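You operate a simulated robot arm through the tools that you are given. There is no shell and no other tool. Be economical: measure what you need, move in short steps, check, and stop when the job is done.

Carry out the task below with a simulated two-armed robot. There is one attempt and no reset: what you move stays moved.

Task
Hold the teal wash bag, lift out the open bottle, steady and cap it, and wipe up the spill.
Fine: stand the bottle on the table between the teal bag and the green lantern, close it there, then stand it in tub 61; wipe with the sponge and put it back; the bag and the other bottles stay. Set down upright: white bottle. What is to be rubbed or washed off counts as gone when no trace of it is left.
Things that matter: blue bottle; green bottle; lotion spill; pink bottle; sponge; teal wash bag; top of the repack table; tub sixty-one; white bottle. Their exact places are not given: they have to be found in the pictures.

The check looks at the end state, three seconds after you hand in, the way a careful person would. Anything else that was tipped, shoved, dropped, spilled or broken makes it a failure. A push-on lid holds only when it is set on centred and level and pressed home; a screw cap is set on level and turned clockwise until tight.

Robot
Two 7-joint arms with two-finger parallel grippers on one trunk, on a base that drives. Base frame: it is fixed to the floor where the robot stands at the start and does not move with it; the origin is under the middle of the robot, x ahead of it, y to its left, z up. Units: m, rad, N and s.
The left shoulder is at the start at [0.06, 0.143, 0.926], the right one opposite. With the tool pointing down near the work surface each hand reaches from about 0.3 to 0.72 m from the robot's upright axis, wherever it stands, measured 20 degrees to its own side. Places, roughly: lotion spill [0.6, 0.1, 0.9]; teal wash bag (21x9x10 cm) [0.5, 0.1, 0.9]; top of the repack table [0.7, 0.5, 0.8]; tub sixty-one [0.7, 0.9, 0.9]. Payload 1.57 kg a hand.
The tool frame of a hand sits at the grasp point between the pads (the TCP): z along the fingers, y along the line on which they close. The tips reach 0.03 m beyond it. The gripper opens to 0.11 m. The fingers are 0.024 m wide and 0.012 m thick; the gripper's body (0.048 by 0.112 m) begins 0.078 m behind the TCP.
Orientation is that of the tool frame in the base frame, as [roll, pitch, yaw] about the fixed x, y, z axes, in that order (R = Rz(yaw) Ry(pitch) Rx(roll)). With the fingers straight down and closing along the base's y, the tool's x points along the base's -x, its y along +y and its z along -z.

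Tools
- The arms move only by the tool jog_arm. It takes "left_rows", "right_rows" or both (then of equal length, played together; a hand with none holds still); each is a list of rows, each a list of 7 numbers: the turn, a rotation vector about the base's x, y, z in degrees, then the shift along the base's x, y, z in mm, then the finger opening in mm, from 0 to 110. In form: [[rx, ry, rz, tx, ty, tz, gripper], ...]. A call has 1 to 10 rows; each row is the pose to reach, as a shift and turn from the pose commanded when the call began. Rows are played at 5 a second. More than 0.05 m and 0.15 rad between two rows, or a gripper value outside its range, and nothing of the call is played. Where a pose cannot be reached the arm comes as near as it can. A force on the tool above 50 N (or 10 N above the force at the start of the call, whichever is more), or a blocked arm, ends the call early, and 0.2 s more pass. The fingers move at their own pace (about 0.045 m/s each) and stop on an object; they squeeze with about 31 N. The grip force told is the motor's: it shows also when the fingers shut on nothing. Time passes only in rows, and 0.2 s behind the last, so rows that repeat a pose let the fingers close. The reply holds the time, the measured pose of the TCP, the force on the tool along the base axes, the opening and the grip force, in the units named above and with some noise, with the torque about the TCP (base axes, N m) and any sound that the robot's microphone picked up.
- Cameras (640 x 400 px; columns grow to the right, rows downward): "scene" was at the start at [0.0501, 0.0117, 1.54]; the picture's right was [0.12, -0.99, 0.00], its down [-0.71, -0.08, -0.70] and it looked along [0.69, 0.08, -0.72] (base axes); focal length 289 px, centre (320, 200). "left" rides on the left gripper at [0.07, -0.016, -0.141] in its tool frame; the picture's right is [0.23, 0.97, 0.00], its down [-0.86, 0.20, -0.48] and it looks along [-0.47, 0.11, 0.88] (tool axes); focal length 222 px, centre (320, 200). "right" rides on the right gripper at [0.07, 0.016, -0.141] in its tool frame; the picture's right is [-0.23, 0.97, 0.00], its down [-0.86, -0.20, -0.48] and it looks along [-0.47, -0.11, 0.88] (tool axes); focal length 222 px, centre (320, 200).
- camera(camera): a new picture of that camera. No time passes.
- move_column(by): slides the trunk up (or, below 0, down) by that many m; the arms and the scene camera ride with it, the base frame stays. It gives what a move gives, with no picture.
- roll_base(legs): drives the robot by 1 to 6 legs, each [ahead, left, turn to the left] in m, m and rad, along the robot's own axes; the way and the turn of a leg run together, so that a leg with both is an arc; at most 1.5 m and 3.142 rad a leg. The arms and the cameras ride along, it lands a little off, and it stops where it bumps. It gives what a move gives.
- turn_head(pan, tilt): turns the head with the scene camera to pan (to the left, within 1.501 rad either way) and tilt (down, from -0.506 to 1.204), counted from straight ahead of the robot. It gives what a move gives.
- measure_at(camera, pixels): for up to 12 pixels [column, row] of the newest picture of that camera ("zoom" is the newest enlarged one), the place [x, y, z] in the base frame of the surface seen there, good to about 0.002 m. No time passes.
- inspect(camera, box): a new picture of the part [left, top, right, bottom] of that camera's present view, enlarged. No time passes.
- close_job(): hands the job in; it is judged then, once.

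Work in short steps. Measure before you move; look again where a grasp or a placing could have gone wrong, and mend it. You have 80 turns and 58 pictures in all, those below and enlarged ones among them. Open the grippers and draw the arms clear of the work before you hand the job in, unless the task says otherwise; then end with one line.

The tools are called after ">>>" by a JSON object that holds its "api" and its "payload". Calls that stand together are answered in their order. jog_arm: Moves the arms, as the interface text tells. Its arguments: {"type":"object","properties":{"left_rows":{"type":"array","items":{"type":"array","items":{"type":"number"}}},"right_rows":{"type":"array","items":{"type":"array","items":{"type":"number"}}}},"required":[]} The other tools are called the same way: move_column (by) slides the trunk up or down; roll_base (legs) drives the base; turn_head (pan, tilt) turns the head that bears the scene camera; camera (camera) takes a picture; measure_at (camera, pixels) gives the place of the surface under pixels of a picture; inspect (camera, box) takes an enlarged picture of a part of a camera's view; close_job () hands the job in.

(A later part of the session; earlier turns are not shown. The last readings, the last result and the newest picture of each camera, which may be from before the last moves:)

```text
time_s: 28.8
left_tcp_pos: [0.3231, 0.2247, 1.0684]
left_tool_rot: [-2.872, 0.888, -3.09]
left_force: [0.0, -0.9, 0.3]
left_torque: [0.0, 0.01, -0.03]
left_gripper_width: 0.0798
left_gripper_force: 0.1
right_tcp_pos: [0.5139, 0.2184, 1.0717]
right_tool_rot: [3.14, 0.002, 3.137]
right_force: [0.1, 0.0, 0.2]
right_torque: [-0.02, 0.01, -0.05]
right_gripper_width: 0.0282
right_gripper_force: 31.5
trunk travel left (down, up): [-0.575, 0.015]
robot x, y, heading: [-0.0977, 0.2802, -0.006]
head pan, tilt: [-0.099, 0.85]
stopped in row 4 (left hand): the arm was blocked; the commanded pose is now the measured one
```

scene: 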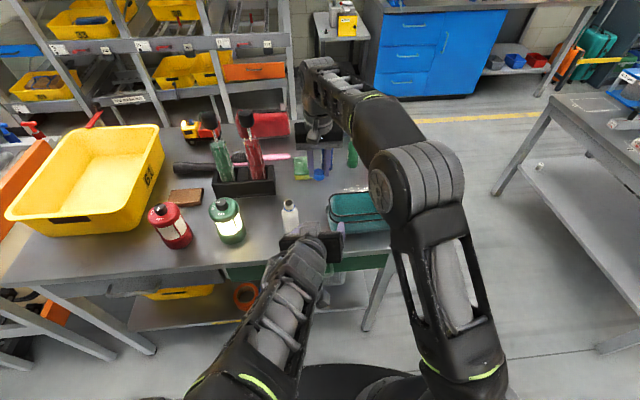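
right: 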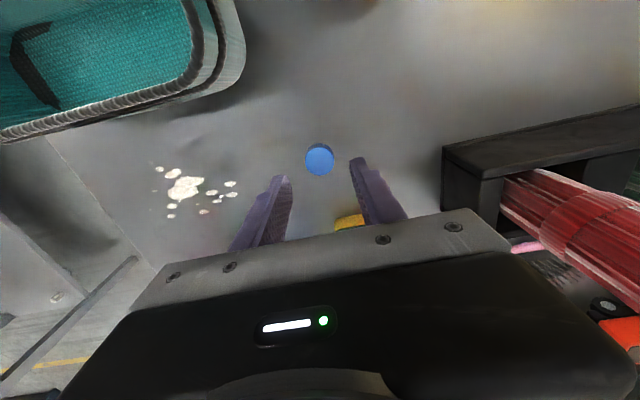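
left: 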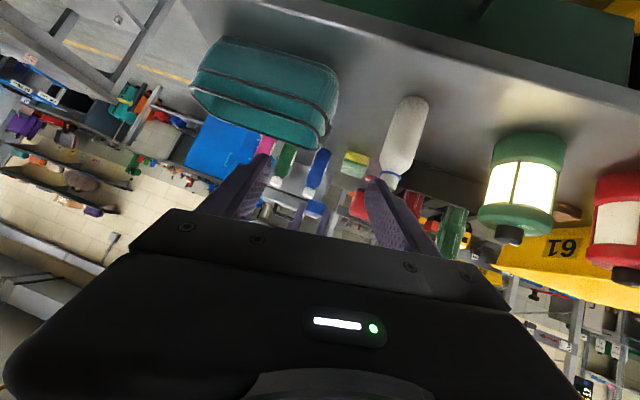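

Still blocked, apparently against the robot's own body. I undo part of the tilt while moving forward and up, to free the arm.

>>> {"api": "jog_arm", "payload": {"left_rows": [[0, 7, 0, 10, 0, 10, 80], [0, 14, 0, 20, 0, 20, 80], [0, 21, 0, 30, 5, 30, 80], [0, 21, 0, 40, 20, 40, 80], [0, 21, 0, 40, 40, 40, 80]]}}

>>> {"api": "turn_head", "payload": {"pan": 0.15, "tilt": 1.15}}

>>> {"api": "camera", "payload": {"camera": "scene"}}

```text
time_s: 30.0
left_tcp_pos: [0.3631, 0.2644, 1.1074]
left_tool_rot: [-2.898, 0.523, -3.104]
left_force: [-0.5, 0.0, -0.8]
left_torque: [0.04, 0.01, 0.01]
left_gripper_width: 0.08
left_gripper_force: 0.1
right_tcp_pos: [0.5133, 0.2174, 1.0717]
right_tool_rot: [3.142, 0.001, 3.139]
right_force: [-0.4, 0.9, -0.5]
right_torque: [-0.02, -0.04, 0.04]
right_gripper_width: 0.0277
right_gripper_force: 31.4
trunk travel left (down, up): [-0.575, 0.015]
robot x, y, heading: [-0.0994, 0.2825, -0.004]
head pan, tilt: [-0.099, 0.85]
```

```text
time_s: 30.8
left_tcp_pos: [0.3633, 0.2647, 1.1078]
left_tool_rot: [-2.901, 0.523, -3.104]
left_force: [-0.7, 0.3, -0.1]
left_torque: [0.02, -0.01, -0.02]
left_gripper_width: 0.0801
left_gripper_force: 0.1
right_tcp_pos: [0.5133, 0.2181, 1.0715]
right_tool_rot: [-3.141, 0.0, 3.14]
right_force: [-0.8, 0.2, 0.5]
right_torque: [-0.01, -0.02, 0.01]
right_gripper_width: 0.0279
right_gripper_force: 30.3
trunk travel left (down, up): [-0.575, 0.015]
robot x, y, heading: [-0.0977, 0.2809, -0.005]
head pan, tilt: [0.15, 1.15]
```

```text
26 pictures are left
```

scene: 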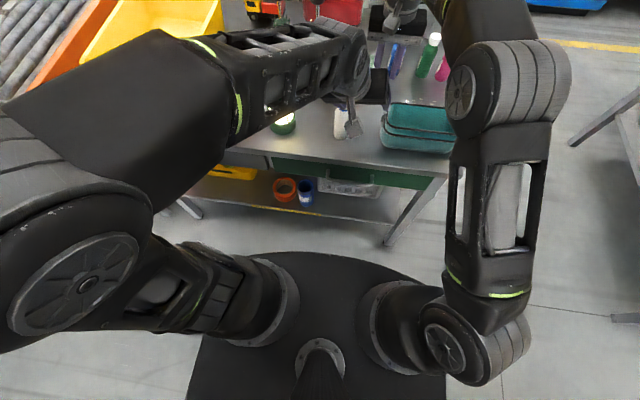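

Free again, tilt about 30° with some roll. I aim for a cleaner 38° forward tilt at (0.37,0.305,1.05), which still leaves room for the right hand above the cap.

>>> {"api": "jog_arm", "payload": {"left_rows": [[4, -2.6, 1.9, 5, 15, -5, 70], [8, -5.2, 3.8, 7, 30, -15, 70], [11.65, -7.8, 5.7, 7, 40, -35, 70], [11.65, -7.8, 5.7, 7, 40, -58, 70], [11.65, -7.8, 5.7, 7, 40, -58, 70]]}}

```text
time_s: 32.0
left_tcp_pos: [0.3685, 0.3046, 1.0486]
left_tool_rot: [3.141, 0.667, -3.141]
left_force: [0.3, -0.6, -0.1]
left_torque: [0.0, -0.01, 0.0]
left_gripper_width: 0.0699
left_gripper_force: 0.0
right_tcp_pos: [0.5134, 0.2177, 1.0714]
right_tool_rot: [3.14, 0.002, 3.138]
right_force: [0.4, -0.7, -0.6]
right_torque: [-0.02, 0.02, -0.04]
right_gripper_width: 0.0281
right_gripper_force: 31.2
trunk travel left (down, up): [-0.575, 0.015]
robot x, y, heading: [-0.1011, 0.2788, -0.005]
head pan, tilt: [0.15, 1.15]
```

Reached cleanly (pitch 0.667). I lower in front of the bottle, still short of it.

>>> {"api": "jog_arm", "payload": {"left_rows": [[0, 0, 0, 3, 0, -45, 70], [0, 0, 0, 6, 0, -90, 70], [0, 0, 0, 6, 0, -125, 70], [0, 0, 0, 6, 0, -148, 70], [0, 0, 0, 6, 0, -148, 70]]}}

>>> {"api": "camera", "payload": {"camera": "left"}}

```text
time_s: 33.2
left_tcp_pos: [0.3765, 0.3034, 0.9003]
left_tool_rot: [-3.141, 0.665, -3.141]
left_force: [-0.2, -0.5, -0.4]
left_torque: [0.01, 0.03, 0.0]
left_gripper_width: 0.0699
left_gripper_force: 0.1
right_tcp_pos: [0.5132, 0.2183, 1.0721]
right_tool_rot: [-3.141, 0.001, 3.139]
right_force: [-0.1, 0.4, -0.4]
right_torque: [-0.03, -0.01, -0.01]
right_gripper_width: 0.0279
right_gripper_force: 31.2
trunk travel left (down, up): [-0.575, 0.015]
robot x, y, heading: [-0.1016, 0.2787, -0.007]
head pan, tilt: [0.15, 1.15]
```

```text
25 pictures are left
```

left: 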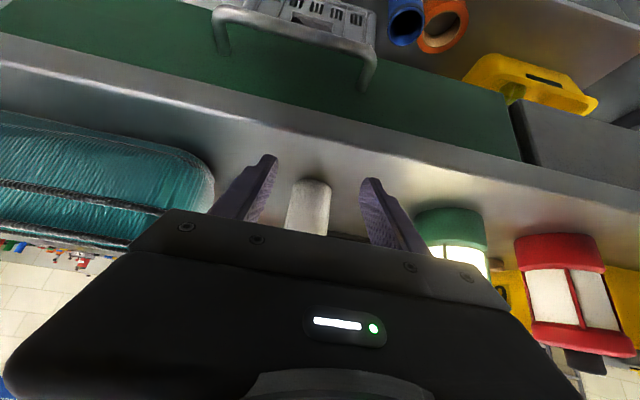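

The bottle is between the fingers at (309,208). I check its side edges before going forward.

>>> {"api": "measure_at", "payload": {"camera": "left", "pixels": [[289, 215], [309, 215], [329, 215], [311, 182], [213, 190]]}}

```text
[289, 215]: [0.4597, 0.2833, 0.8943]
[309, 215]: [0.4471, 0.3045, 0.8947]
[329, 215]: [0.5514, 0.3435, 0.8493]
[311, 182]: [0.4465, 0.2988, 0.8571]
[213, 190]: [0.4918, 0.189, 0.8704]
```

The bottle is centred at (0.469,0.304). I advance 91 mm and close gently on the body.

>>> {"api": "jog_arm", "payload": {"left_rows": [[0, 0, 0, 35, 0.5, 0, 70], [0, 0, 0, 70, 0.5, 0, 70], [0, 0, 0, 91, 0.5, 0, 70], [0, 0, 0, 91, 0.5, 0, 60], [0, 0, 0, 91, 0.5, 0, 50], [0, 0, 0, 91, 0.5, 0, 42], [0, 0, 0, 91, 0.5, 0, 34], [0, 0, 0, 91, 0.5, 0, 30]]}}

>>> {"api": "turn_head", "payload": {"pan": 0.0, "tilt": 0.85}}

>>> {"api": "inspect", "payload": {"camera": "scene", "box": [260, 120, 420, 240]}}

```text
time_s: 35.0
left_tcp_pos: [0.4658, 0.3034, 0.9003]
left_tool_rot: [-3.141, 0.663, -3.141]
left_force: [1.0, 0.5, 0.2]
left_torque: [-0.02, -0.03, 0.0]
left_gripper_width: 0.0454
left_gripper_force: 31.1
right_tcp_pos: [0.5129, 0.2183, 1.0709]
right_tool_rot: [3.141, 0.001, 3.137]
right_force: [0.5, -0.6, 1.3]
right_torque: [-0.02, 0.0, -0.04]
right_gripper_width: 0.028
right_gripper_force: 31.0
trunk travel left (down, up): [-0.575, 0.015]
robot x, y, heading: [-0.1024, 0.2792, -0.0]
head pan, tilt: [0.15, 1.15]
```

```text
time_s: 35.8
left_tcp_pos: [0.4652, 0.3049, 0.9013]
left_tool_rot: [-3.141, 0.664, 3.141]
left_force: [-0.1, 0.4, 0.4]
left_torque: [-0.04, 0.01, 0.0]
left_gripper_width: 0.0452
left_gripper_force: 30.8
right_tcp_pos: [0.5122, 0.2183, 1.0707]
right_tool_rot: [-3.141, 0.002, 3.138]
right_force: [-0.1, 0.7, 0.5]
right_torque: [0.0, -0.04, 0.0]
right_gripper_width: 0.0279
right_gripper_force: 30.8
trunk travel left (down, up): [-0.575, 0.015]
robot x, y, heading: [-0.1005, 0.2804, -0.005]
head pan, tilt: [0.0, 0.85]
```

```text
3.33 times, centred on (340, 180) of scene
```

zoom: 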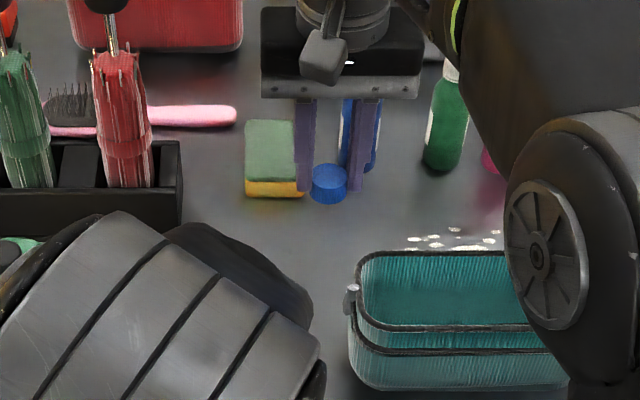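

The body is gripped (45 mm) and the bottle held. The left arm hides it from the scene camera, so I bring the capped hand over it (TCP 1.07, cap bottom ≈1.035) and use the right camera.

>>> {"api": "jog_arm", "payload": {"right_rows": [[0, 0, 0, -10, 20, 0, 10], [0, 0, 0, -20, 45, 0, 10], [0, 0, 0, -30, 70, 0, 10], [0, 0, 0, -43, 86, 0, 10], [0, 0, 0, -43, 86, 0, 10]]}}

>>> {"api": "camera", "payload": {"camera": "right"}}

```text
time_s: 37.0
left_tcp_pos: [0.4663, 0.3038, 0.9006]
left_tool_rot: [3.141, 0.664, -3.141]
left_force: [0.1, -0.4, -0.2]
left_torque: [-0.01, 0.01, 0.0]
left_gripper_width: 0.0454
left_gripper_force: 30.7
right_tcp_pos: [0.4719, 0.3043, 1.0723]
right_tool_rot: [3.141, 0.002, 3.139]
right_force: [0.1, 0.3, -0.1]
right_torque: [0.02, 0.01, 0.02]
right_gripper_width: 0.0279
right_gripper_force: 31.8
trunk travel left (down, up): [-0.575, 0.015]
robot x, y, heading: [-0.0975, 0.2834, 0.003]
head pan, tilt: [0.0, 0.85]
```

```text
23 pictures are left
```

right: 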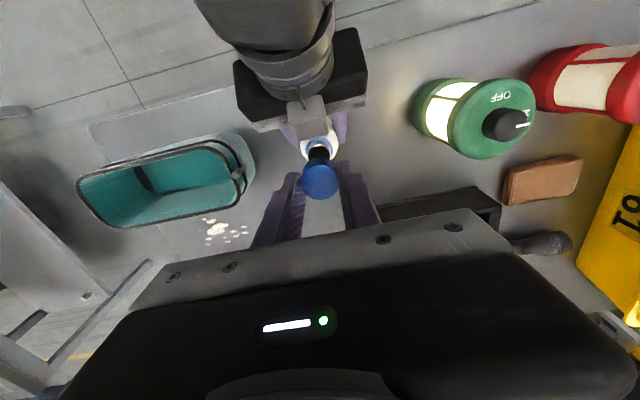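

Bottle neck shows at (320,145) under the cap at (320,180). I enlarge and measure the mouth.

>>> {"api": "inspect", "payload": {"camera": "right", "box": [280, 100, 360, 220]}}

>>> {"api": "measure_at", "payload": {"camera": "right", "pixels": [[309, 155], [331, 154], [320, 148], [320, 143], [313, 150], [320, 180], [303, 182], [337, 180], [304, 145], [337, 143]]}}

```text
3.33 times, centred on (320, 160) of right
```

zoom: 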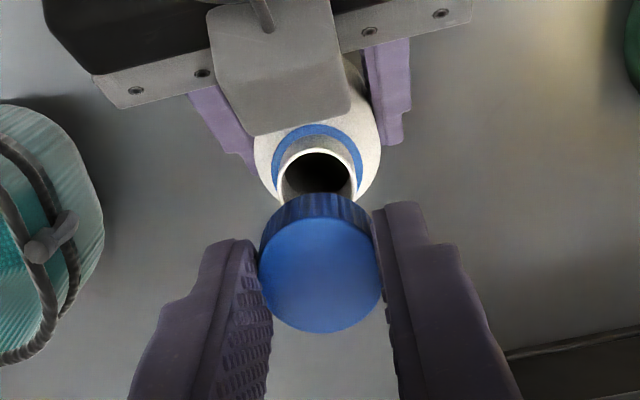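

```text
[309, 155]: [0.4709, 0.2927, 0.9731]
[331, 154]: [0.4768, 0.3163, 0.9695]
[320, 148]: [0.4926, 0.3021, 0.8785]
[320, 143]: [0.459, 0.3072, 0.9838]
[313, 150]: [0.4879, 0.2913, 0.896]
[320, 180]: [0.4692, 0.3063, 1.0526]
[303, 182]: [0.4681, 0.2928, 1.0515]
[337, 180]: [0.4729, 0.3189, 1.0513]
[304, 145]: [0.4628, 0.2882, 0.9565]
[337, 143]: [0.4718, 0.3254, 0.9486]
```

By geometry the mouth is within about 0.6 mm of the cap axis. I check the grey box of the left hand near the neck, for clearance, before lowering.

>>> {"api": "measure_at", "payload": {"camera": "zoom", "pixels": [[280, 80], [240, 130], [340, 110], [280, 20], [345, 60], [318, 152]]}}

>>> {"api": "jog_arm", "payload": {"right_rows": [[0, 0, 0, 0, -0.6, -20, 10], [0, 0, 0, 0, -0.6, -38, 10], [0, 0, 0, 0, -0.6, -46, 10]]}}

>>> {"api": "inspect", "payload": {"camera": "right", "box": [280, 120, 360, 220]}}

```text
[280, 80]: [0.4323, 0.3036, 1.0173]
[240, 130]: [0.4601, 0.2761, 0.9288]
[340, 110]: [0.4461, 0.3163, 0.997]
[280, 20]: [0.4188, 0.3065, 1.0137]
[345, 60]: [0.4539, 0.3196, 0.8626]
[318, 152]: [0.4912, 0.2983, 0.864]
```

```text
time_s: 37.8
left_tcp_pos: [0.4659, 0.3031, 0.9005]
left_tool_rot: [3.141, 0.662, 3.141]
left_force: [-0.3, -0.1, 0.1]
left_torque: [-0.03, -0.02, -0.02]
left_gripper_width: 0.0454
left_gripper_force: 30.5
right_tcp_pos: [0.4702, 0.3034, 1.0264]
right_tool_rot: [-3.141, 0.001, 3.139]
right_force: [1.1, -0.1, 0.2]
right_torque: [-0.02, 0.01, 0.02]
right_gripper_width: 0.0281
right_gripper_force: 31.3
trunk travel left (down, up): [-0.575, 0.015]
robot x, y, heading: [-0.1006, 0.2786, -0.0]
head pan, tilt: [0.0, 0.85]
```

```text
4.00 times, centred on (320, 170) of right
```

zoom: 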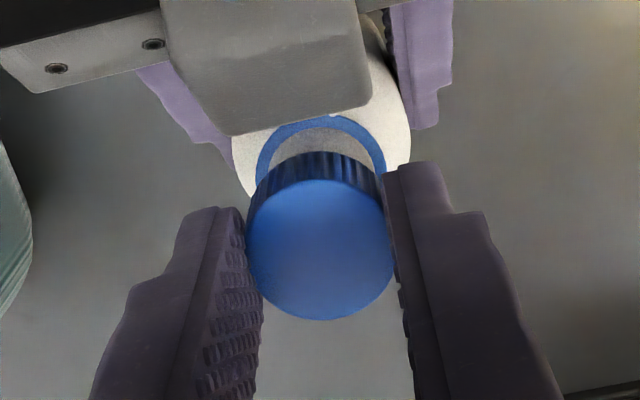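

The grey box on the left hand reaches x≈0.446, z≈1.0, and would block the right fingers as they turn. I raise the cap, open the left hand around the standing bottle, and tilt it 14° flatter in place.

>>> {"api": "jog_arm", "payload": {"right_rows": [[0, 0, 0, 0, 0, 15, 10], [0, 0, 0, 0, 0, 30, 10], [0, 0, 0, 0, 0, 40, 10], [0, 0, 0, 0, 0, 40, 10], [0, 0, 0, 0, 0, 40, 10], [0, 0, 0, 0, 0, 40, 10]], "left_rows": [[0, 0, 0, 0, 0, 0, 55], [0, 0, 0, 0, 0, 0, 66], [0, 0, 0, 0, 0, 0, 66], [0, -5, 0, 0, 0, 0, 66], [0, -10, 0, 0, 0, 0, 66], [0, -14, 0, 0, 0, 0, 66]]}}

```text
time_s: 39.2
left_tcp_pos: [0.4661, 0.3049, 0.9026]
left_tool_rot: [-3.14, 0.909, -3.141]
left_force: [-0.5, 0.1, -0.5]
left_torque: [-0.03, -0.01, -0.01]
left_gripper_width: 0.0661
left_gripper_force: 0.0
right_tcp_pos: [0.4701, 0.3051, 1.0659]
right_tool_rot: [-3.141, 0.002, 3.138]
right_force: [-0.3, -0.4, -0.2]
right_torque: [-0.01, 0.01, -0.01]
right_gripper_width: 0.028
right_gripper_force: 30.7
trunk travel left (down, up): [-0.575, 0.015]
robot x, y, heading: [-0.0996, 0.2879, -0.002]
head pan, tilt: [0.0, 0.85]
```

Reached (pitch 0.909). Another 6° and then close on the bottle again.

>>> {"api": "jog_arm", "payload": {"left_rows": [[0, -4, 0, 0, 0, -1, 66], [0, -7, 0, 0, -1, -2, 66], [0, -7, 0, 0, -1, -2, 58], [0, -7, 0, 0, -1, -2, 50], [0, -7, 0, 0, -1, -2, 40], [0, -7, 0, 0, -1, -2, 30], [0, -7, 0, 0, -1, -2, 30]]}}

>>> {"api": "inspect", "payload": {"camera": "right", "box": [270, 80, 370, 220]}}

```text
time_s: 40.8
left_tcp_pos: [0.4659, 0.3029, 0.8987]
left_tool_rot: [-3.141, 1.031, 3.141]
left_force: [0.2, 0.2, -0.3]
left_torque: [0.05, -0.02, 0.02]
left_gripper_width: 0.0451
left_gripper_force: 31.1
right_tcp_pos: [0.4705, 0.3034, 1.0666]
right_tool_rot: [-3.14, 0.002, 3.137]
right_force: [0.2, 0.0, -0.2]
right_torque: [0.01, 0.03, -0.03]
right_gripper_width: 0.0277
right_gripper_force: 31.1
trunk travel left (down, up): [-0.575, 0.015]
robot x, y, heading: [-0.0998, 0.2751, -0.001]
head pan, tilt: [0.0, 0.85]
```

```text
2.86 times, centred on (320, 150) of right
```

zoom: 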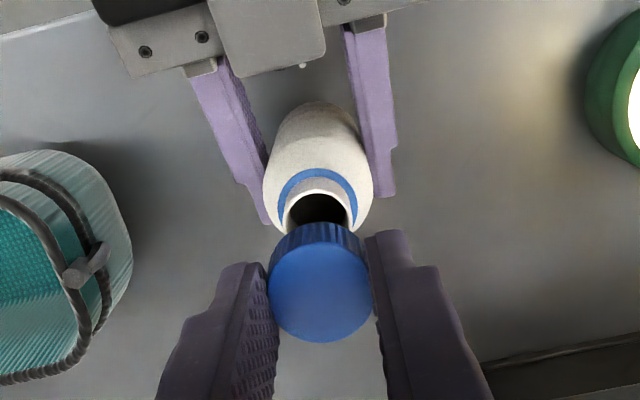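

Clear room now, box at the top of the view. I pre-turn the right hand counter-clockwise 80° above the bottle for a long screwing stroke.

>>> {"api": "jog_arm", "payload": {"right_rows": [[0, 0, 8, 0, 0, 0, 10], [0, 0, 16, 0, 0, 0, 10], [0, 0, 24, 0, 0, 0, 10], [0, 0, 32, 0, 0, 0, 10], [0, 0, 40, 0, 0, 0, 10], [0, 0, 48, 0, 0, 0, 10], [0, 0, 56, 0, 0, 0, 10], [0, 0, 64, 0, 0, 0, 10], [0, 0, 72, -0.8, -1, 0, 10], [0, 0, 80, -0.8, -1, 0, 10]]}}

>>> {"api": "inspect", "payload": {"camera": "right", "box": [270, 80, 370, 220]}}

```text
time_s: 43.0
left_tcp_pos: [0.4658, 0.3025, 0.8982]
left_tool_rot: [-3.141, 1.03, -3.141]
left_force: [-0.3, 0.0, -0.3]
left_torque: [-0.05, 0.02, -0.04]
left_gripper_width: 0.0451
left_gripper_force: 31.1
right_tcp_pos: [0.4686, 0.3035, 1.0651]
right_tool_rot: [3.141, 0.0, -1.746]
right_force: [0.1, 0.2, -0.7]
right_torque: [-0.01, 0.02, 0.01]
right_gripper_width: 0.0282
right_gripper_force: 30.7
trunk travel left (down, up): [-0.575, 0.015]
robot x, y, heading: [-0.097, 0.2827, -0.001]
head pan, tilt: [0.0, 0.85]
```

```text
2.86 times, centred on (320, 150) of right
```

zoom: 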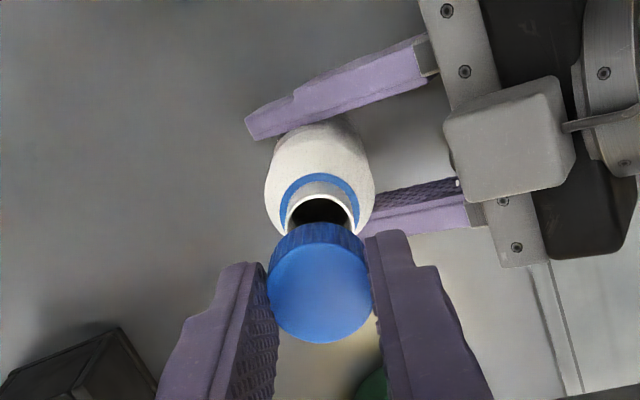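

Still aligned within about half a millimetre. I lower the cap onto the mouth and watch the force.

>>> {"api": "jog_arm", "payload": {"right_rows": [[0, 0, 0, 0, 0, -20, 10], [0, 0, 0, 0, 0, -36, 10], [0, 0, 0, 0, 0, -42, 10], [0, 0, 0, 0, 0, -45, 10]]}}

```text
time_s: 44.0
left_tcp_pos: [0.4668, 0.3034, 0.8989]
left_tool_rot: [3.141, 1.031, -3.141]
left_force: [-0.5, -0.3, 0.9]
left_torque: [0.0, 0.03, -0.02]
left_gripper_width: 0.0451
left_gripper_force: 30.5
right_tcp_pos: [0.47, 0.3037, 1.0206]
right_tool_rot: [3.139, 0.001, -1.749]
right_force: [0.1, 0.4, -0.6]
right_torque: [0.01, 0.0, -0.01]
right_gripper_width: 0.0278
right_gripper_force: 30.9
trunk travel left (down, up): [-0.575, 0.015]
robot x, y, heading: [-0.0985, 0.2826, -0.001]
head pan, tilt: [0.0, 0.85]
```

No contact yet; go on in small steps.

>>> {"api": "jog_arm", "payload": {"right_rows": [[0, 0, 0, 0, 0, -2, 10], [0, 0, 0, 0, 0, -4, 10], [0, 0, 0, 0, 0, -6, 10]]}}

>>> {"api": "inspect", "payload": {"camera": "right", "box": [280, 120, 360, 220]}}

```text
time_s: 44.8
left_tcp_pos: [0.466, 0.3034, 0.8992]
left_tool_rot: [-3.141, 1.03, 3.141]
left_force: [-0.3, -0.2, -0.2]
left_torque: [-0.02, -0.03, 0.01]
left_gripper_width: 0.045
left_gripper_force: 31.5
right_tcp_pos: [0.4695, 0.3034, 1.0147]
right_tool_rot: [3.142, 0.002, -1.749]
right_force: [0.5, -0.1, -0.9]
right_torque: [-0.01, -0.05, 0.02]
right_gripper_width: 0.0278
right_gripper_force: 31.5
trunk travel left (down, up): [-0.575, 0.015]
robot x, y, heading: [-0.0991, 0.28, -0.006]
head pan, tilt: [0.0, 0.85]
```

```text
4.00 times, centred on (320, 170) of right
```

zoom: 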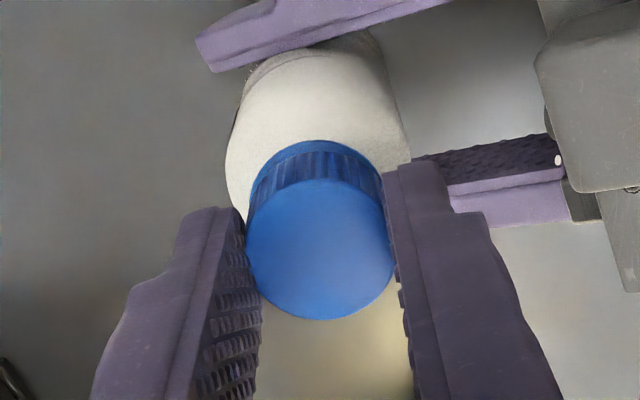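

The cap has slipped over the neck and the ring nearly touches it, with no force. I keep lowering to contact.

>>> {"api": "jog_arm", "payload": {"right_rows": [[0, 0, 0, 0, 0, -2, 10], [0, 0, 0, 0, 0, -4, 10], [0, 0, 0, 0, 0, -5, 10], [0, 0, 0, 0, 0, -6, 10]]}}

```text
time_s: 45.8
left_tcp_pos: [0.4665, 0.3037, 0.8986]
left_tool_rot: [3.14, 1.03, -3.141]
left_force: [9.0, 1.3, -9.8]
left_torque: [-0.41, 0.11, 0.02]
left_gripper_width: 0.0453
left_gripper_force: 31.1
right_tcp_pos: [0.4702, 0.3029, 1.0117]
right_tool_rot: [-3.14, 0.005, -1.75]
right_force: [-4.4, -3.2, 24.7]
right_torque: [-0.14, 0.19, 0.01]
right_gripper_width: 0.0279
right_gripper_force: 30.9
trunk travel left (down, up): [-0.575, 0.015]
robot x, y, heading: [-0.0995, 0.2804, -0.003]
head pan, tilt: [0.0, 0.85]
```

Contact with 25 N. I ease the pressure slightly and turn clockwise 80° while following down.

>>> {"api": "jog_arm", "payload": {"right_rows": [[0, 0, -8, 0, 0, 2, 10], [0, 0, -16, 0, 0, 2, 10], [0, 0, -24, 0, 0, 2, 10], [0, 0, -32, 0, 0, 2, 10], [0, 0, -40, 0, 0, 1.5, 10], [0, 0, -48, 0, 0, 1.5, 10], [0, 0, -56, 0, 0, 1.5, 10], [0, 0, -64, 0, 0, 1, 10], [0, 0, -72, 0, 0, 1, 10], [0, 0, -80, 0, 0, 1, 10]]}}

```text
time_s: 48.0
left_tcp_pos: [0.4659, 0.3038, 0.8993]
left_tool_rot: [-3.141, 1.03, 3.141]
left_force: [0.9, -0.8, -9.8]
left_torque: [0.39, -0.06, 0.01]
left_gripper_width: 0.0452
left_gripper_force: 31.0
right_tcp_pos: [0.468, 0.3033, 1.0097]
right_tool_rot: [3.14, 0.003, 3.136]
right_force: [0.0, 1.8, 20.3]
right_torque: [0.09, -0.03, 0.01]
right_gripper_width: 0.028
right_gripper_force: 30.6
trunk travel left (down, up): [-0.575, 0.015]
robot x, y, heading: [-0.0975, 0.2817, -0.001]
head pan, tilt: [0.0, 0.85]
```

It has gone down 2 mm with little torque, so it is engaging. I turn a further 80° clockwise.

>>> {"api": "jog_arm", "payload": {"right_rows": [[0, 0, -8, 0, 0, 0, 10], [0, 0, -16, 0, 0, 0, 10], [0, 0, -24, 0, 0, 0, 10], [0, 0, -32, 0, 0, -0.5, 10], [0, 0, -40, 0, 0, -0.5, 10], [0, 0, -48, 0, 0, -0.5, 10], [0, 0, -56, 0, 0, -1, 10], [0, 0, -64, 0, 0, -1, 10], [0, 0, -72, 0, 0, -1, 10], [0, 0, -80, 0, 0, -1, 10]]}}

```text
time_s: 50.2
left_tcp_pos: [0.4669, 0.3021, 0.9009]
left_tool_rot: [-3.135, 1.036, -3.139]
left_force: [10.0, -19.7, 4.8]
left_torque: [1.08, 0.58, -0.1]
left_gripper_width: 0.0471
left_gripper_force: 31.6
right_tcp_pos: [0.474, 0.2958, 1.0138]
right_tool_rot: [3.136, -0.015, 1.72]
right_force: [-9.4, 20.7, -5.8]
right_torque: [1.13, 0.49, 0.02]
right_gripper_width: 0.0283
right_gripper_force: 31.2
trunk travel left (down, up): [-0.575, 0.015]
robot x, y, heading: [-0.1006, 0.2822, -0.009]
head pan, tilt: [0.0, 0.85]
```

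Lateral force of 20 N and the TCP has shifted 7 mm in y: something is pushing. I look before doing more.

>>> {"api": "camera", "payload": {"camera": "right"}}

>>> {"api": "camera", "payload": {"camera": "scene"}}

```text
17 pictures are left
```

right: 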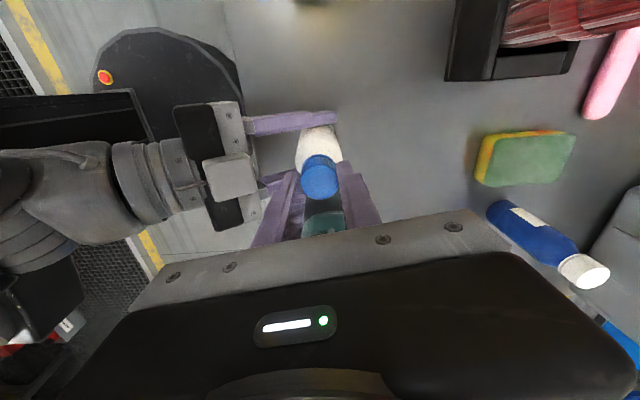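

```text
16 pictures are left
```

scene: 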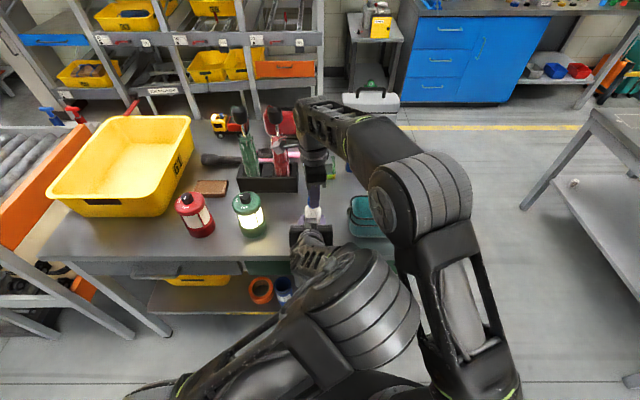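

The bottle has been pushed sideways by the right arm, probably its wrist leaning on the left arm at this turn angle. I open the right hand to unload it, rise straight up and turn back, leaving the cap on the neck.

>>> {"api": "jog_arm", "payload": {"right_rows": [[0, 0, 0, 0, 0, 0, 25], [0, 0, 0, 0, 0, 0, 45], [0, 0, 0, 0, 0, 0, 60], [0, 0, 8, 0, 0, 20, 60], [0, 0, 16, 0, 0, 45, 60], [0, 0, 24, 0, 0, 50, 60], [0, 0, 32, 0, 0, 50, 60], [0, 0, 40, 0, 0, 50, 60], [0, 0, 48, 0, 0, 50, 60], [0, 0, 56, 0, 0, 50, 60]]}}

>>> {"api": "camera", "payload": {"camera": "right"}}

```text
time_s: 52.4
left_tcp_pos: [0.466, 0.3034, 0.8989]
left_tool_rot: [3.137, 1.03, -3.141]
left_force: [0.7, 0.6, 1.2]
left_torque: [0.04, -0.03, 0.02]
left_gripper_width: 0.0448
left_gripper_force: 31.3
right_tcp_pos: [0.4691, 0.3022, 1.0584]
right_tool_rot: [-3.142, 0.001, 2.723]
right_force: [-0.3, -0.1, -0.7]
right_torque: [-0.02, 0.0, -0.04]
right_gripper_width: 0.06
right_gripper_force: 0.1
trunk travel left (down, up): [-0.575, 0.015]
robot x, y, heading: [-0.1006, 0.2762, -0.003]
head pan, tilt: [0.0, 0.85]
```

```text
15 pictures are left
```

right: 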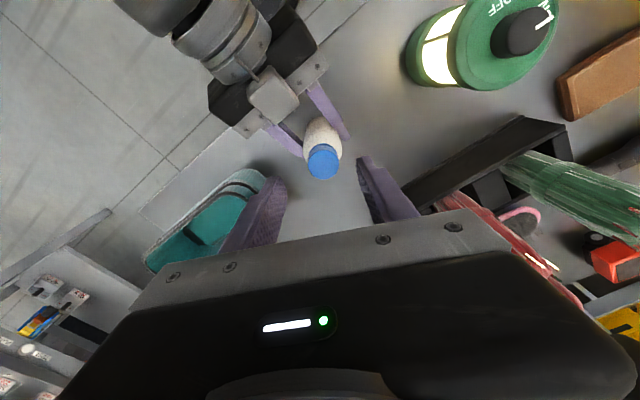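

The cap stays on and the bottle is upright again. I measure the cap while turning the hand back another 80°.

>>> {"api": "measure_at", "payload": {"camera": "right", "pixels": [[323, 164], [308, 164], [338, 164], [323, 150], [323, 177]]}}

>>> {"api": "jog_arm", "payload": {"right_rows": [[0, 0, 8, 0, 0, 0, 60], [0, 0, 16, 0, 0, 0, 60], [0, 0, 24, 0, 0, 0, 60], [0, 0, 32, 0, 0, 0, 60], [0, 0, 40, 0, 0, 0, 60], [0, 0, 48, 0, 0, 0, 60], [0, 0, 56, 0, 0, 0, 60], [0, 0, 64, 0, 0, 0, 60], [0, 0, 72, 0, 0, 0, 60], [0, 0, 80, 0, 0, 0, 60]]}}

>>> {"api": "inspect", "payload": {"camera": "right", "box": [260, 100, 380, 220]}}

```text
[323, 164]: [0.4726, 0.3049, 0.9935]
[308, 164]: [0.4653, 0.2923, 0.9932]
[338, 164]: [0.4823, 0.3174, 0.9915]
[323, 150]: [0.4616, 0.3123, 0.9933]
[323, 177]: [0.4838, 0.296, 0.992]
```

```text
time_s: 54.6
left_tcp_pos: [0.4659, 0.3035, 0.8989]
left_tool_rot: [3.141, 1.03, 3.141]
left_force: [0.5, 0.4, 0.2]
left_torque: [-0.03, 0.01, -0.01]
left_gripper_width: 0.0448
left_gripper_force: 31.4
right_tcp_pos: [0.4694, 0.3032, 1.0589]
right_tool_rot: [3.141, 0.001, -2.164]
right_force: [-0.2, -0.3, 0.8]
right_torque: [-0.02, -0.03, -0.03]
right_gripper_width: 0.0602
right_gripper_force: 0.0
trunk travel left (down, up): [-0.575, 0.015]
robot x, y, heading: [-0.1007, 0.2824, -0.001]
head pan, tilt: [0.0, 0.85]
```

```text
3.33 times, centred on (320, 160) of right
```

zoom: 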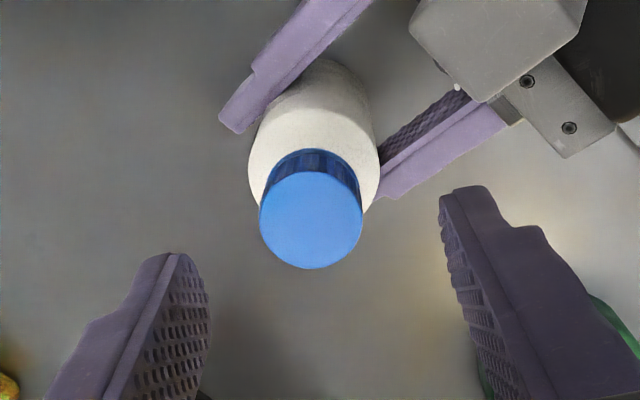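

Cap top at z 0.993, centre (0.472,0.305). I lower over it with the small correction and close.

>>> {"api": "jog_arm", "payload": {"right_rows": [[0, 0, 0, 2, 1.2, -20, 60], [0, 0, 0, 2, 1.2, -40, 60], [0, 0, 0, 2, 1.2, -49, 60], [0, 0, 0, 2, 1.2, -49, 48], [0, 0, 0, 2, 1.2, -49, 36], [0, 0, 0, 2, 1.2, -49, 24], [0, 0, 0, 2, 1.2, -49, 12], [0, 0, 0, 2, 1.2, -49, 10], [0, 0, 0, 2, 1.2, -50, 10]]}}

>>> {"api": "jog_arm", "payload": {"right_rows": [[0, 0, -8, 0, 0, -0.5, 10], [0, 0, -16, 0, 0, -0.5, 10], [0, 0, -24, 0, 0, -1, 10], [0, 0, -32, 0, 0, -1, 10], [0, 0, -40, 0, 0, -1, 10], [0, 0, -48, 0, 0, -1, 10], [0, 0, -56, 0, 0, -1.5, 10], [0, 0, -64, 0, 0, -1.5, 10], [0, 0, -72, 0, 0, -1.5, 10], [0, 0, -80, 0, 0, -1.5, 10]]}}

```text
time_s: 56.6
left_tcp_pos: [0.4667, 0.3052, 0.8977]
left_tool_rot: [-3.142, 1.031, -3.139]
left_force: [-13.3, 5.8, 0.2]
left_torque: [-0.61, -0.96, 0.04]
left_gripper_width: 0.0447
left_gripper_force: 30.8
right_tcp_pos: [0.4708, 0.3041, 1.0082]
right_tool_rot: [-3.141, 0.003, -2.168]
right_force: [11.3, -5.2, 0.0]
right_torque: [-0.03, -0.41, -0.03]
right_gripper_width: 0.0282
right_gripper_force: 30.9
trunk travel left (down, up): [-0.575, 0.015]
robot x, y, heading: [-0.0996, 0.2766, -0.005]
head pan, tilt: [0.0, 0.85]
```

```text
time_s: 58.8
left_tcp_pos: [0.4652, 0.3039, 0.8986]
left_tool_rot: [-3.141, 1.03, 3.141]
left_force: [7.0, 8.6, -18.4]
left_torque: [-0.44, 0.51, 0.01]
left_gripper_width: 0.0446
left_gripper_force: 31.2
right_tcp_pos: [0.4719, 0.305, 1.0068]
right_tool_rot: [3.14, 0.001, 2.714]
right_force: [-7.2, -5.9, 23.8]
right_torque: [-0.21, 0.39, 0.02]
right_gripper_width: 0.0282
right_gripper_force: 30.8
trunk travel left (down, up): [-0.575, 0.015]
robot x, y, heading: [-0.0984, 0.2812, -0.006]
head pan, tilt: [0.0, 0.85]
```

Forces are modest and the cap sinks a little (TCP 1.0068), no tightening torque yet. I ratchet again: open, turn back 80° at the same height, close, and turn clockwise 80°.

>>> {"api": "jog_arm", "payload": {"right_rows": [[0, 0, 0, 0, -1, 1, 30], [0, 0, 0, 0, -1, 2, 50], [0, 0, 0, 0, -1, 2, 60], [0, 0, 8, 0, -1, 2, 60], [0, 0, 16, 0, -1, 2, 60], [0, 0, 24, 0, -1, 2, 60], [0, 0, 32, 0, -1, 2, 60], [0, 0, 40, 0, -1, 2, 60], [0, 0, 48, 0, -1, 2, 60], [0, 0, 56, 0, -1, 2, 60]]}}

>>> {"api": "jog_arm", "payload": {"right_rows": [[0, 0, 8, 0, 0, 0, 60], [0, 0, 16, 0, 0, 0, 60], [0, 0, 24, 0, 0, 0, 60], [0, 0, 24, 0, 0, 0, 48], [0, 0, 24, 0, 0, 0, 36], [0, 0, 24, 0, 0, 0, 24], [0, 0, 24, 0, 0, 0, 12], [0, 0, 24, 0, 0, 0, 10], [0, 0, 24, 0, 0, 0, 10]]}}

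>>> {"api": "jog_arm", "payload": {"right_rows": [[0, 0, -8, 0, 0, -0.5, 10], [0, 0, -16, 0, 0, -1, 10], [0, 0, -24, 0, 0, -1, 10], [0, 0, -32, 0, 0, -1.5, 10], [0, 0, -40, 0, 0, -1.5, 10], [0, 0, -48, 0, 0, -2, 10], [0, 0, -56, 0, 0, -2, 10], [0, 0, -64, 0, 0, -2.5, 10], [0, 0, -72, 0, 0, -2.5, 10], [0, 0, -80, 0, 0, -2.5, 10]]}}

```text
time_s: 61.0
left_tcp_pos: [0.4666, 0.3039, 0.8987]
left_tool_rot: [3.141, 1.029, 3.141]
left_force: [-0.2, -0.2, -0.3]
left_torque: [0.01, -0.02, -0.03]
left_gripper_width: 0.0447
left_gripper_force: 31.0
right_tcp_pos: [0.4718, 0.3024, 1.0095]
right_tool_rot: [-3.141, 0.003, -2.584]
right_force: [-0.8, 0.9, -0.4]
right_torque: [0.0, 0.0, 0.0]
right_gripper_width: 0.0601
right_gripper_force: 0.0
trunk travel left (down, up): [-0.575, 0.015]
robot x, y, heading: [-0.0961, 0.2836, 0.0]
head pan, tilt: [0.0, 0.85]
```

```text
time_s: 63.0
left_tcp_pos: [0.4659, 0.3035, 0.8987]
left_tool_rot: [3.141, 1.03, 3.141]
left_force: [-7.0, 1.4, 0.9]
left_torque: [-0.29, -0.56, 0.02]
left_gripper_width: 0.0446
left_gripper_force: 31.0
right_tcp_pos: [0.471, 0.3014, 1.0088]
right_tool_rot: [-3.141, 0.001, -2.168]
right_force: [6.3, -1.7, 0.2]
right_torque: [-0.03, -0.21, 0.0]
right_gripper_width: 0.0285
right_gripper_force: 31.1
trunk travel left (down, up): [-0.575, 0.015]
robot x, y, heading: [-0.1001, 0.2816, -0.003]
head pan, tilt: [0.0, 0.85]
```

```text
time_s: 65.2
left_tcp_pos: [0.4662, 0.3041, 0.8983]
left_tool_rot: [3.14, 1.03, 3.139]
left_force: [0.3, -3.3, -4.2]
left_torque: [0.42, 0.07, -0.51]
left_gripper_width: 0.044
left_gripper_force: 30.9
right_tcp_pos: [0.4709, 0.305, 1.0065]
right_tool_rot: [3.138, 0.0, 2.716]
right_force: [-1.1, 4.0, 6.5]
right_torque: [0.02, 0.02, 0.53]
right_gripper_width: 0.0281
right_gripper_force: 31.5
trunk travel left (down, up): [-0.575, 0.015]
robot x, y, heading: [-0.0957, 0.2809, -0.004]
head pan, tilt: [0.0, 0.85]
```

A resisting torque of 0.53 N m now shows: the cap is tightening. I turn a little further to confirm.

>>> {"api": "jog_arm", "payload": {"right_rows": [[0, 0, -6, 0, 0, 0, 10], [0, 0, -12, 0, 0, 0, 10], [0, 0, -18, 0, 0, 0, 10], [0, 0, -18, 0, 0, 0, 10]]}}

>>> {"api": "inspect", "payload": {"camera": "right", "box": [260, 100, 380, 220]}}

```text
time_s: 66.2
left_tcp_pos: [0.4662, 0.3029, 0.8992]
left_tool_rot: [3.141, 1.03, 3.14]
left_force: [-2.7, -11.0, -2.4]
left_torque: [0.8, -0.28, -0.56]
left_gripper_width: 0.0438
left_gripper_force: 31.2
right_tcp_pos: [0.4695, 0.3043, 1.007]
right_tool_rot: [3.139, 0.0, 2.405]
right_force: [3.4, 10.9, 1.1]
right_torque: [0.34, -0.07, 0.51]
right_gripper_width: 0.0283
right_gripper_force: 31.3
trunk travel left (down, up): [-0.575, 0.015]
robot x, y, heading: [-0.1015, 0.2771, -0.007]
head pan, tilt: [0.0, 0.85]
```

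```text
3.33 times, centred on (320, 160) of right
```

zoom: 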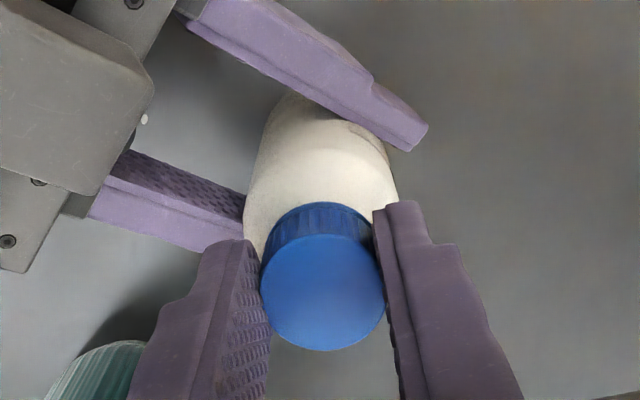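

Torque stays at about 0.5 N m while the hand slips: the cap is tight. I open the right hand, rise clear while turning back, then the left hand opens.

>>> {"api": "jog_arm", "payload": {"right_rows": [[0, 0, 0, 0, 0, 0, 30], [0, 0, 0, 0, 0, 0, 50], [0, 0, 0, 0, 0, 0, 60], [0, 0, 7, 0, 0, 30, 60], [0, 0, 14, 0, 0, 65, 60], [0, 0, 21, 0, -30, 70, 60], [0, 0, 28, 0, -60, 70, 60], [0, 0, 35, 0, -90, 70, 60], [0, 0, 42, 0, -120, 70, 60]], "left_rows": [[0, 0, 0, 0, 0, 0, 30], [0, 0, 0, 0, 0, 0, 30], [0, 0, 0, 0, 0, 0, 30], [0, 0, 0, 0, 0, 0, 30], [0, 0, 0, 0, 0, 0, 30], [0, 0, 0, 0, 0, 0, 45], [0, 0, 0, 0, 0, 0, 60], [0, 0, 0, 0, 0, 0, 70], [0, 0, 0, 0, 0, 0, 70]]}}

>>> {"api": "jog_arm", "payload": {"left_rows": [[0, 0, 0, -30, 0, 0, 70], [0, 4, 0, -60, 0, 10, 70], [0, 12, 0, -75, 0, 40, 70], [0, 20, 0, -75, 0, 80, 70], [0, 28, 0, -70, 0, 120, 70], [0, 36, 0, -60, 0, 150, 70], [0, 44, 0, -50, 0, 170, 70], [0, 52, 0, -30, 0, 175, 70], [0, 59, 0, -10, 0, 175, 70]]}}

>>> {"api": "camera", "payload": {"camera": "scene"}}

```text
time_s: 68.2
left_tcp_pos: [0.4668, 0.3031, 0.8987]
left_tool_rot: [3.139, 1.029, 3.14]
left_force: [0.0, 0.3, -0.8]
left_torque: [0.03, 0.05, -0.02]
left_gripper_width: 0.0699
left_gripper_force: 0.0
right_tcp_pos: [0.4726, 0.1848, 1.0754]
right_tool_rot: [3.141, 0.002, 3.141]
right_force: [-0.7, 0.8, 0.6]
right_torque: [-0.01, -0.01, -0.01]
right_gripper_width: 0.0604
right_gripper_force: 0.0
trunk travel left (down, up): [-0.575, 0.015]
robot x, y, heading: [-0.0998, 0.2793, -0.001]
head pan, tilt: [0.0, 0.85]
```

```text
time_s: 70.2
left_tcp_pos: [0.4572, 0.3049, 1.0754]
left_tool_rot: [3.141, -0.002, -3.14]
left_force: [0.3, 1.1, 0.1]
left_torque: [-0.01, 0.02, -0.02]
left_gripper_width: 0.0698
left_gripper_force: 0.0
right_tcp_pos: [0.4745, 0.1853, 1.074]
right_tool_rot: [3.141, 0.001, 3.135]
right_force: [0.1, 1.0, -1.0]
right_torque: [-0.01, 0.04, -0.02]
right_gripper_width: 0.06
right_gripper_force: 0.0
trunk travel left (down, up): [-0.575, 0.015]
robot x, y, heading: [-0.0979, 0.2845, -0.004]
head pan, tilt: [0.0, 0.85]
```

```text
12 pictures are left
```

scene: 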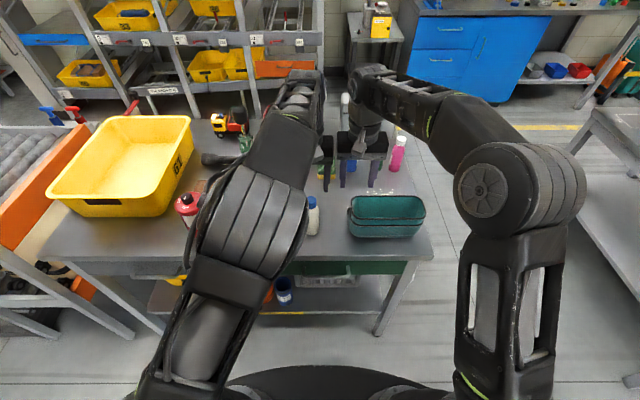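

The capped bottle stands at (313,205). I measure the tub from this picture, and the left hand goes straight down over the bottle to grip its body at TCP z≈0.957. The right hand first moves aside.

>>> {"api": "measure_at", "payload": {"camera": "scene", "pixels": [[120, 165], [110, 185], [135, 180], [90, 180], [150, 150], [75, 205], [165, 211], [190, 125], [110, 118], [155, 195], [60, 188]]}}

>>> {"api": "jog_arm", "payload": {"left_rows": [[0, 0, 0, 13, 0, 0, 70], [0, 0, 0, 13, -0.5, -35, 70], [0, 0, 0, 13, -0.5, -75, 70], [0, 0, 0, 13, -0.5, -118, 70], [0, 0, 0, 13, -0.5, -118, 60], [0, 0, 0, 13, -0.5, -118, 50], [0, 0, 0, 13, -0.5, -118, 40], [0, 0, 0, 13, -0.5, -118, 30], [0, 0, 0, 13, -0.5, -118, 30]], "right_rows": [[0, 0, 0, 0, -40, 0, 60], [0, 0, 0, 0, -80, 0, 60], [0, 0, 0, 0, -80, 0, 60], [0, 0, 0, 0, -80, 0, 60], [0, 0, 0, 0, -80, 0, 60], [0, 0, 0, 0, -80, 0, 60], [0, 0, 0, 0, -80, 0, 60], [0, 0, 0, 0, -80, 0, 60], [0, 0, 0, 0, -80, 0, 60]]}}

```text
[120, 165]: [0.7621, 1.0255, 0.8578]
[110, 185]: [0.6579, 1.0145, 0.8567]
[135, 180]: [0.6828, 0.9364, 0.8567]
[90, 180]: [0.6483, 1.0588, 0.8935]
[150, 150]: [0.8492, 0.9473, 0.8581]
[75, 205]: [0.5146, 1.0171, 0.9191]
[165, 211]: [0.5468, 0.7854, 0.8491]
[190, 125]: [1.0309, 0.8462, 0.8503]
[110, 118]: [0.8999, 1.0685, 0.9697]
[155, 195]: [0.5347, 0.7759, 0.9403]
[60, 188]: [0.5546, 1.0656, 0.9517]
```

```text
time_s: 72.2
left_tcp_pos: [0.4686, 0.3054, 0.9561]
left_tool_rot: [-3.142, 0.0, 3.141]
left_force: [0.6, 0.0, -0.6]
left_torque: [0.03, 0.0, 0.02]
left_gripper_width: 0.0437
left_gripper_force: 31.2
right_tcp_pos: [0.4704, 0.1032, 1.0752]
right_tool_rot: [-3.142, 0.002, 3.137]
right_force: [0.3, -0.2, -0.1]
right_torque: [0.0, 0.01, -0.02]
right_gripper_width: 0.06
right_gripper_force: 0.0
trunk travel left (down, up): [-0.575, 0.015]
robot x, y, heading: [-0.0989, 0.2813, -0.004]
head pan, tilt: [0.0, 0.85]
```

The tub interior floor is z 0.857, about x 0.55–0.88, y 0.80–1.05. I lift the bottle, drawing it back, and then drive left and forward.

>>> {"api": "jog_arm", "payload": {"left_rows": [[0, 0, 0, 0, 0, 10, 30], [0, 0, 0, -5, 0, 35, 30], [0, 0, 0, -20, 0, 70, 30], [0, 0, 0, -40, 0, 105, 30], [0, 0, 0, -60, 0, 140, 30], [0, 0, 0, -75, 0, 165, 30], [0, 0, 0, -80, 0, 175, 30]], "right_rows": [[0, 0, 0, 0, 0, 5, 60], [0, 0, 0, -10, 10, 15, 60], [0, 0, 0, -20, 20, 25, 60], [0, 0, 0, -30, 20, 35, 60], [0, 0, 0, -40, 20, 45, 60], [0, 0, 0, -50, 20, 50, 60], [0, 0, 0, -50, 20, 50, 60]]}}

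>>> {"api": "roll_base", "payload": {"legs": [[0, 0.34, 0], [0.12, 0, 0]]}}

>>> {"api": "turn_head", "payload": {"pan": 0.35, "tilt": 0.85}}

>>> {"api": "camera", "payload": {"camera": "scene"}}

```text
time_s: 73.8
left_tcp_pos: [0.3882, 0.3029, 1.131]
left_tool_rot: [3.14, 0.001, -3.141]
left_force: [-0.3, 0.8, -1.7]
left_torque: [0.01, 0.02, 0.04]
left_gripper_width: 0.044
left_gripper_force: 31.0
right_tcp_pos: [0.4208, 0.1225, 1.1255]
right_tool_rot: [3.141, 0.002, 3.138]
right_force: [-0.7, 0.2, 0.4]
right_torque: [0.0, -0.02, 0.01]
right_gripper_width: 0.06
right_gripper_force: 0.2
trunk travel left (down, up): [-0.575, 0.015]
robot x, y, heading: [-0.0969, 0.2758, -0.008]
head pan, tilt: [0.0, 0.85]
```

```text
time_s: 76.9
left_tcp_pos: [0.514, 0.6436, 1.1293]
left_tool_rot: [3.141, 0.0, -3.137]
left_force: [-0.2, -0.1, -1.1]
left_torque: [0.04, 0.06, -0.01]
left_gripper_width: 0.0438
left_gripper_force: 31.0
right_tcp_pos: [0.5471, 0.4621, 1.1257]
right_tool_rot: [3.141, -0.001, -3.141]
right_force: [1.0, -0.7, 0.5]
right_torque: [0.03, 0.02, -0.01]
right_gripper_width: 0.0599
right_gripper_force: 0.0
trunk travel left (down, up): [-0.575, 0.015]
robot x, y, heading: [0.0251, 0.6165, 0.0]
head pan, tilt: [0.0, 0.85]
```

```text
time_s: 77.7
left_tcp_pos: [0.5123, 0.642, 1.1303]
left_tool_rot: [-3.141, 0.001, -3.138]
left_force: [0.0, -0.2, -0.9]
left_torque: [0.02, 0.0, 0.01]
left_gripper_width: 0.0438
left_gripper_force: 31.4
right_tcp_pos: [0.5463, 0.4618, 1.1265]
right_tool_rot: [3.14, 0.001, -3.141]
right_force: [-0.5, 0.6, 0.3]
right_torque: [0.01, 0.04, 0.03]
right_gripper_width: 0.0598
right_gripper_force: 0.1
trunk travel left (down, up): [-0.575, 0.015]
robot x, y, heading: [0.025, 0.6214, -0.0]
head pan, tilt: [0.351, 0.85]
```

```text
11 pictures are left
```

scene: 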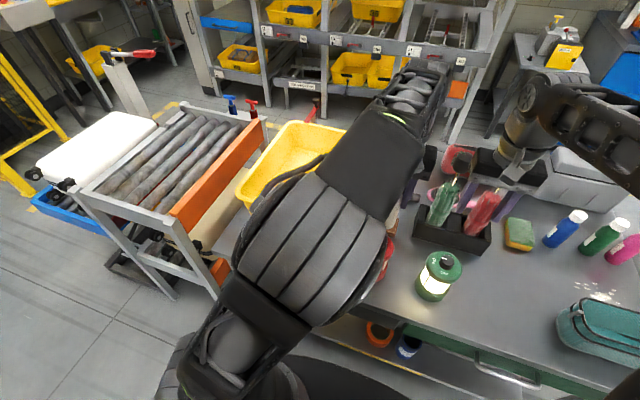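

The base landed at (0.025,0.62). The left hand carries the bottle over the tub wall to about (0.61,0.92), staying high.

>>> {"api": "jog_arm", "payload": {"left_rows": [[0, 0, 0, 5, 47, 0, 30], [0, 0, 0, 10, 94, 0, 30], [0, 0, 0, 15, 141, 0, 30], [0, 0, 0, 25, 187, -5, 30], [0, 0, 0, 35, 232, -15, 30], [0, 0, 0, 55, 270, -25, 30], [0, 0, 0, 80, 280, -40, 30], [0, 0, 0, 105, 280, -50, 30], [0, 0, 0, 105, 280, -50, 30]]}}

>>> {"api": "camera", "payload": {"camera": "left"}}

```text
time_s: 79.7
left_tcp_pos: [0.5613, 0.8888, 1.0899]
left_tool_rot: [3.141, 0.0, -3.139]
left_force: [0.4, 0.1, -0.7]
left_torque: [-0.03, 0.02, -0.01]
left_gripper_width: 0.0438
left_gripper_force: 30.7
left hand out of reach, approached as far as the arm can: row 6, 7, 8, 9
right_tcp_pos: [0.5451, 0.4633, 1.1253]
right_tool_rot: [3.141, 0.003, 3.141]
right_force: [0.2, 0.0, 0.1]
right_torque: [0.0, -0.02, 0.0]
right_gripper_width: 0.0602
right_gripper_force: 0.0
trunk travel left (down, up): [-0.575, 0.015]
robot x, y, heading: [0.0248, 0.618, -0.004]
head pan, tilt: [0.351, 0.85]
```

```text
10 pictures are left
```

left: 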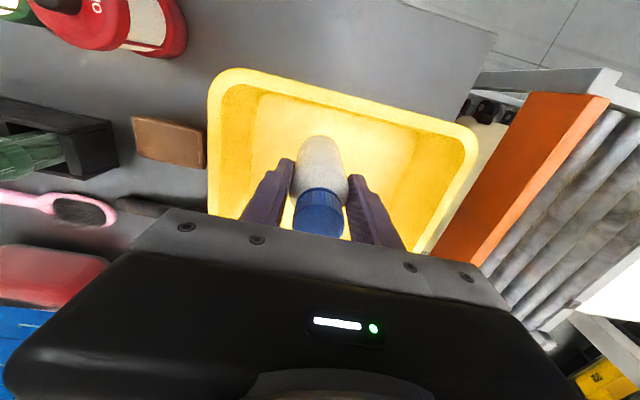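

The bottle hangs over the tub (tub front rim at row ~90). I measure the front inner wall and drive forward 5 cm to move the bottle further inside.

>>> {"api": "measure_at", "payload": {"camera": "left", "pixels": [[330, 82], [330, 100], [320, 115], [330, 128], [240, 150], [265, 150], [370, 140], [420, 150]]}}

>>> {"api": "roll_base", "payload": {"legs": [[0.05, 0.0, 0]]}}

```text
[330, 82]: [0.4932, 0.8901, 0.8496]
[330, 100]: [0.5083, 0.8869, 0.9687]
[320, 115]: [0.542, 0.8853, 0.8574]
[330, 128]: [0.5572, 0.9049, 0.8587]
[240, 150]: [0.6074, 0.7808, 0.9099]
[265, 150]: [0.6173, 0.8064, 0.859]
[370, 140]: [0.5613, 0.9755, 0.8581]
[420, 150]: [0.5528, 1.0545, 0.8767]
```

```text
time_s: 80.7
left_tcp_pos: [0.6126, 0.8888, 1.0909]
left_tool_rot: [3.14, 0.001, -3.139]
left_force: [0.6, 0.3, -1.7]
left_torque: [-0.03, 0.05, 0.0]
left_gripper_width: 0.044
left_gripper_force: 30.7
right_tcp_pos: [0.597, 0.4627, 1.1251]
right_tool_rot: [3.141, -0.002, 3.141]
right_force: [0.5, 0.4, 0.9]
right_torque: [-0.02, 0.07, 0.01]
right_gripper_width: 0.0599
right_gripper_force: 0.0
trunk travel left (down, up): [-0.575, 0.015]
robot x, y, heading: [0.0766, 0.6203, 0.0]
head pan, tilt: [0.351, 0.85]
```

Clear inside: floor from x 0.542, y 0.806–1.0. I lower to just above the floor, then touch down in small steps.

>>> {"api": "jog_arm", "payload": {"left_rows": [[0, 0, 0, 0, 0, -35, 30], [0, 0, 0, 0, 0, -75, 30], [0, 0, 0, 0, 0, -105, 30], [0, 0, 0, 0, 0, -121, 30], [0, 0, 0, 0, 0, -124, 30], [0, 0, 0, 0, 0, -126, 30], [0, 0, 0, 0, 0, -127.5, 30]]}}

```text
time_s: 82.2
left_tcp_pos: [0.5978, 0.8744, 0.9719]
left_tool_rot: [3.139, 0.002, -3.139]
left_force: [-0.5, 0.3, -1.4]
left_torque: [-0.03, -0.01, -0.02]
left_gripper_width: 0.0436
left_gripper_force: 31.4
left hand out of reach, approached as far as the arm can: row 1, 2, 3, 4, 5, 6, 7
right_tcp_pos: [0.5945, 0.462, 1.1259]
right_tool_rot: [3.14, 0.003, -3.141]
right_force: [-0.8, 0.6, 0.0]
right_torque: [0.01, -0.02, 0.0]
right_gripper_width: 0.06
right_gripper_force: 0.0
trunk travel left (down, up): [-0.575, 0.015]
robot x, y, heading: [0.0742, 0.6183, -0.002]
head pan, tilt: [0.351, 0.85]
```

At z 0.972 with a small sideways drift, still well inside. I lower the last millimetres.

>>> {"api": "jog_arm", "payload": {"left_rows": [[0, 0, 0, 0, 0, -4, 30], [0, 0, 0, 0, 0, -6.5, 30], [0, 0, 0, 0, 0, -8, 30], [0, 0, 0, 0, 0, -9, 30]]}}

```text
time_s: 83.2
left_tcp_pos: [0.5977, 0.8714, 0.9651]
left_tool_rot: [3.141, 0.005, 3.142]
left_force: [0.0, -0.6, -1.5]
left_torque: [-0.01, 0.0, -0.02]
left_gripper_width: 0.0435
left_gripper_force: 31.2
left hand out of reach, approached as far as the arm can: row 2, 3, 4
right_tcp_pos: [0.5941, 0.4628, 1.1252]
right_tool_rot: [-3.14, 0.002, -3.141]
right_force: [0.3, -0.3, 0.2]
right_torque: [0.02, 0.02, -0.02]
right_gripper_width: 0.0598
right_gripper_force: 0.0
trunk travel left (down, up): [-0.575, 0.015]
robot x, y, heading: [0.0754, 0.6201, -0.002]
head pan, tilt: [0.351, 0.85]
```

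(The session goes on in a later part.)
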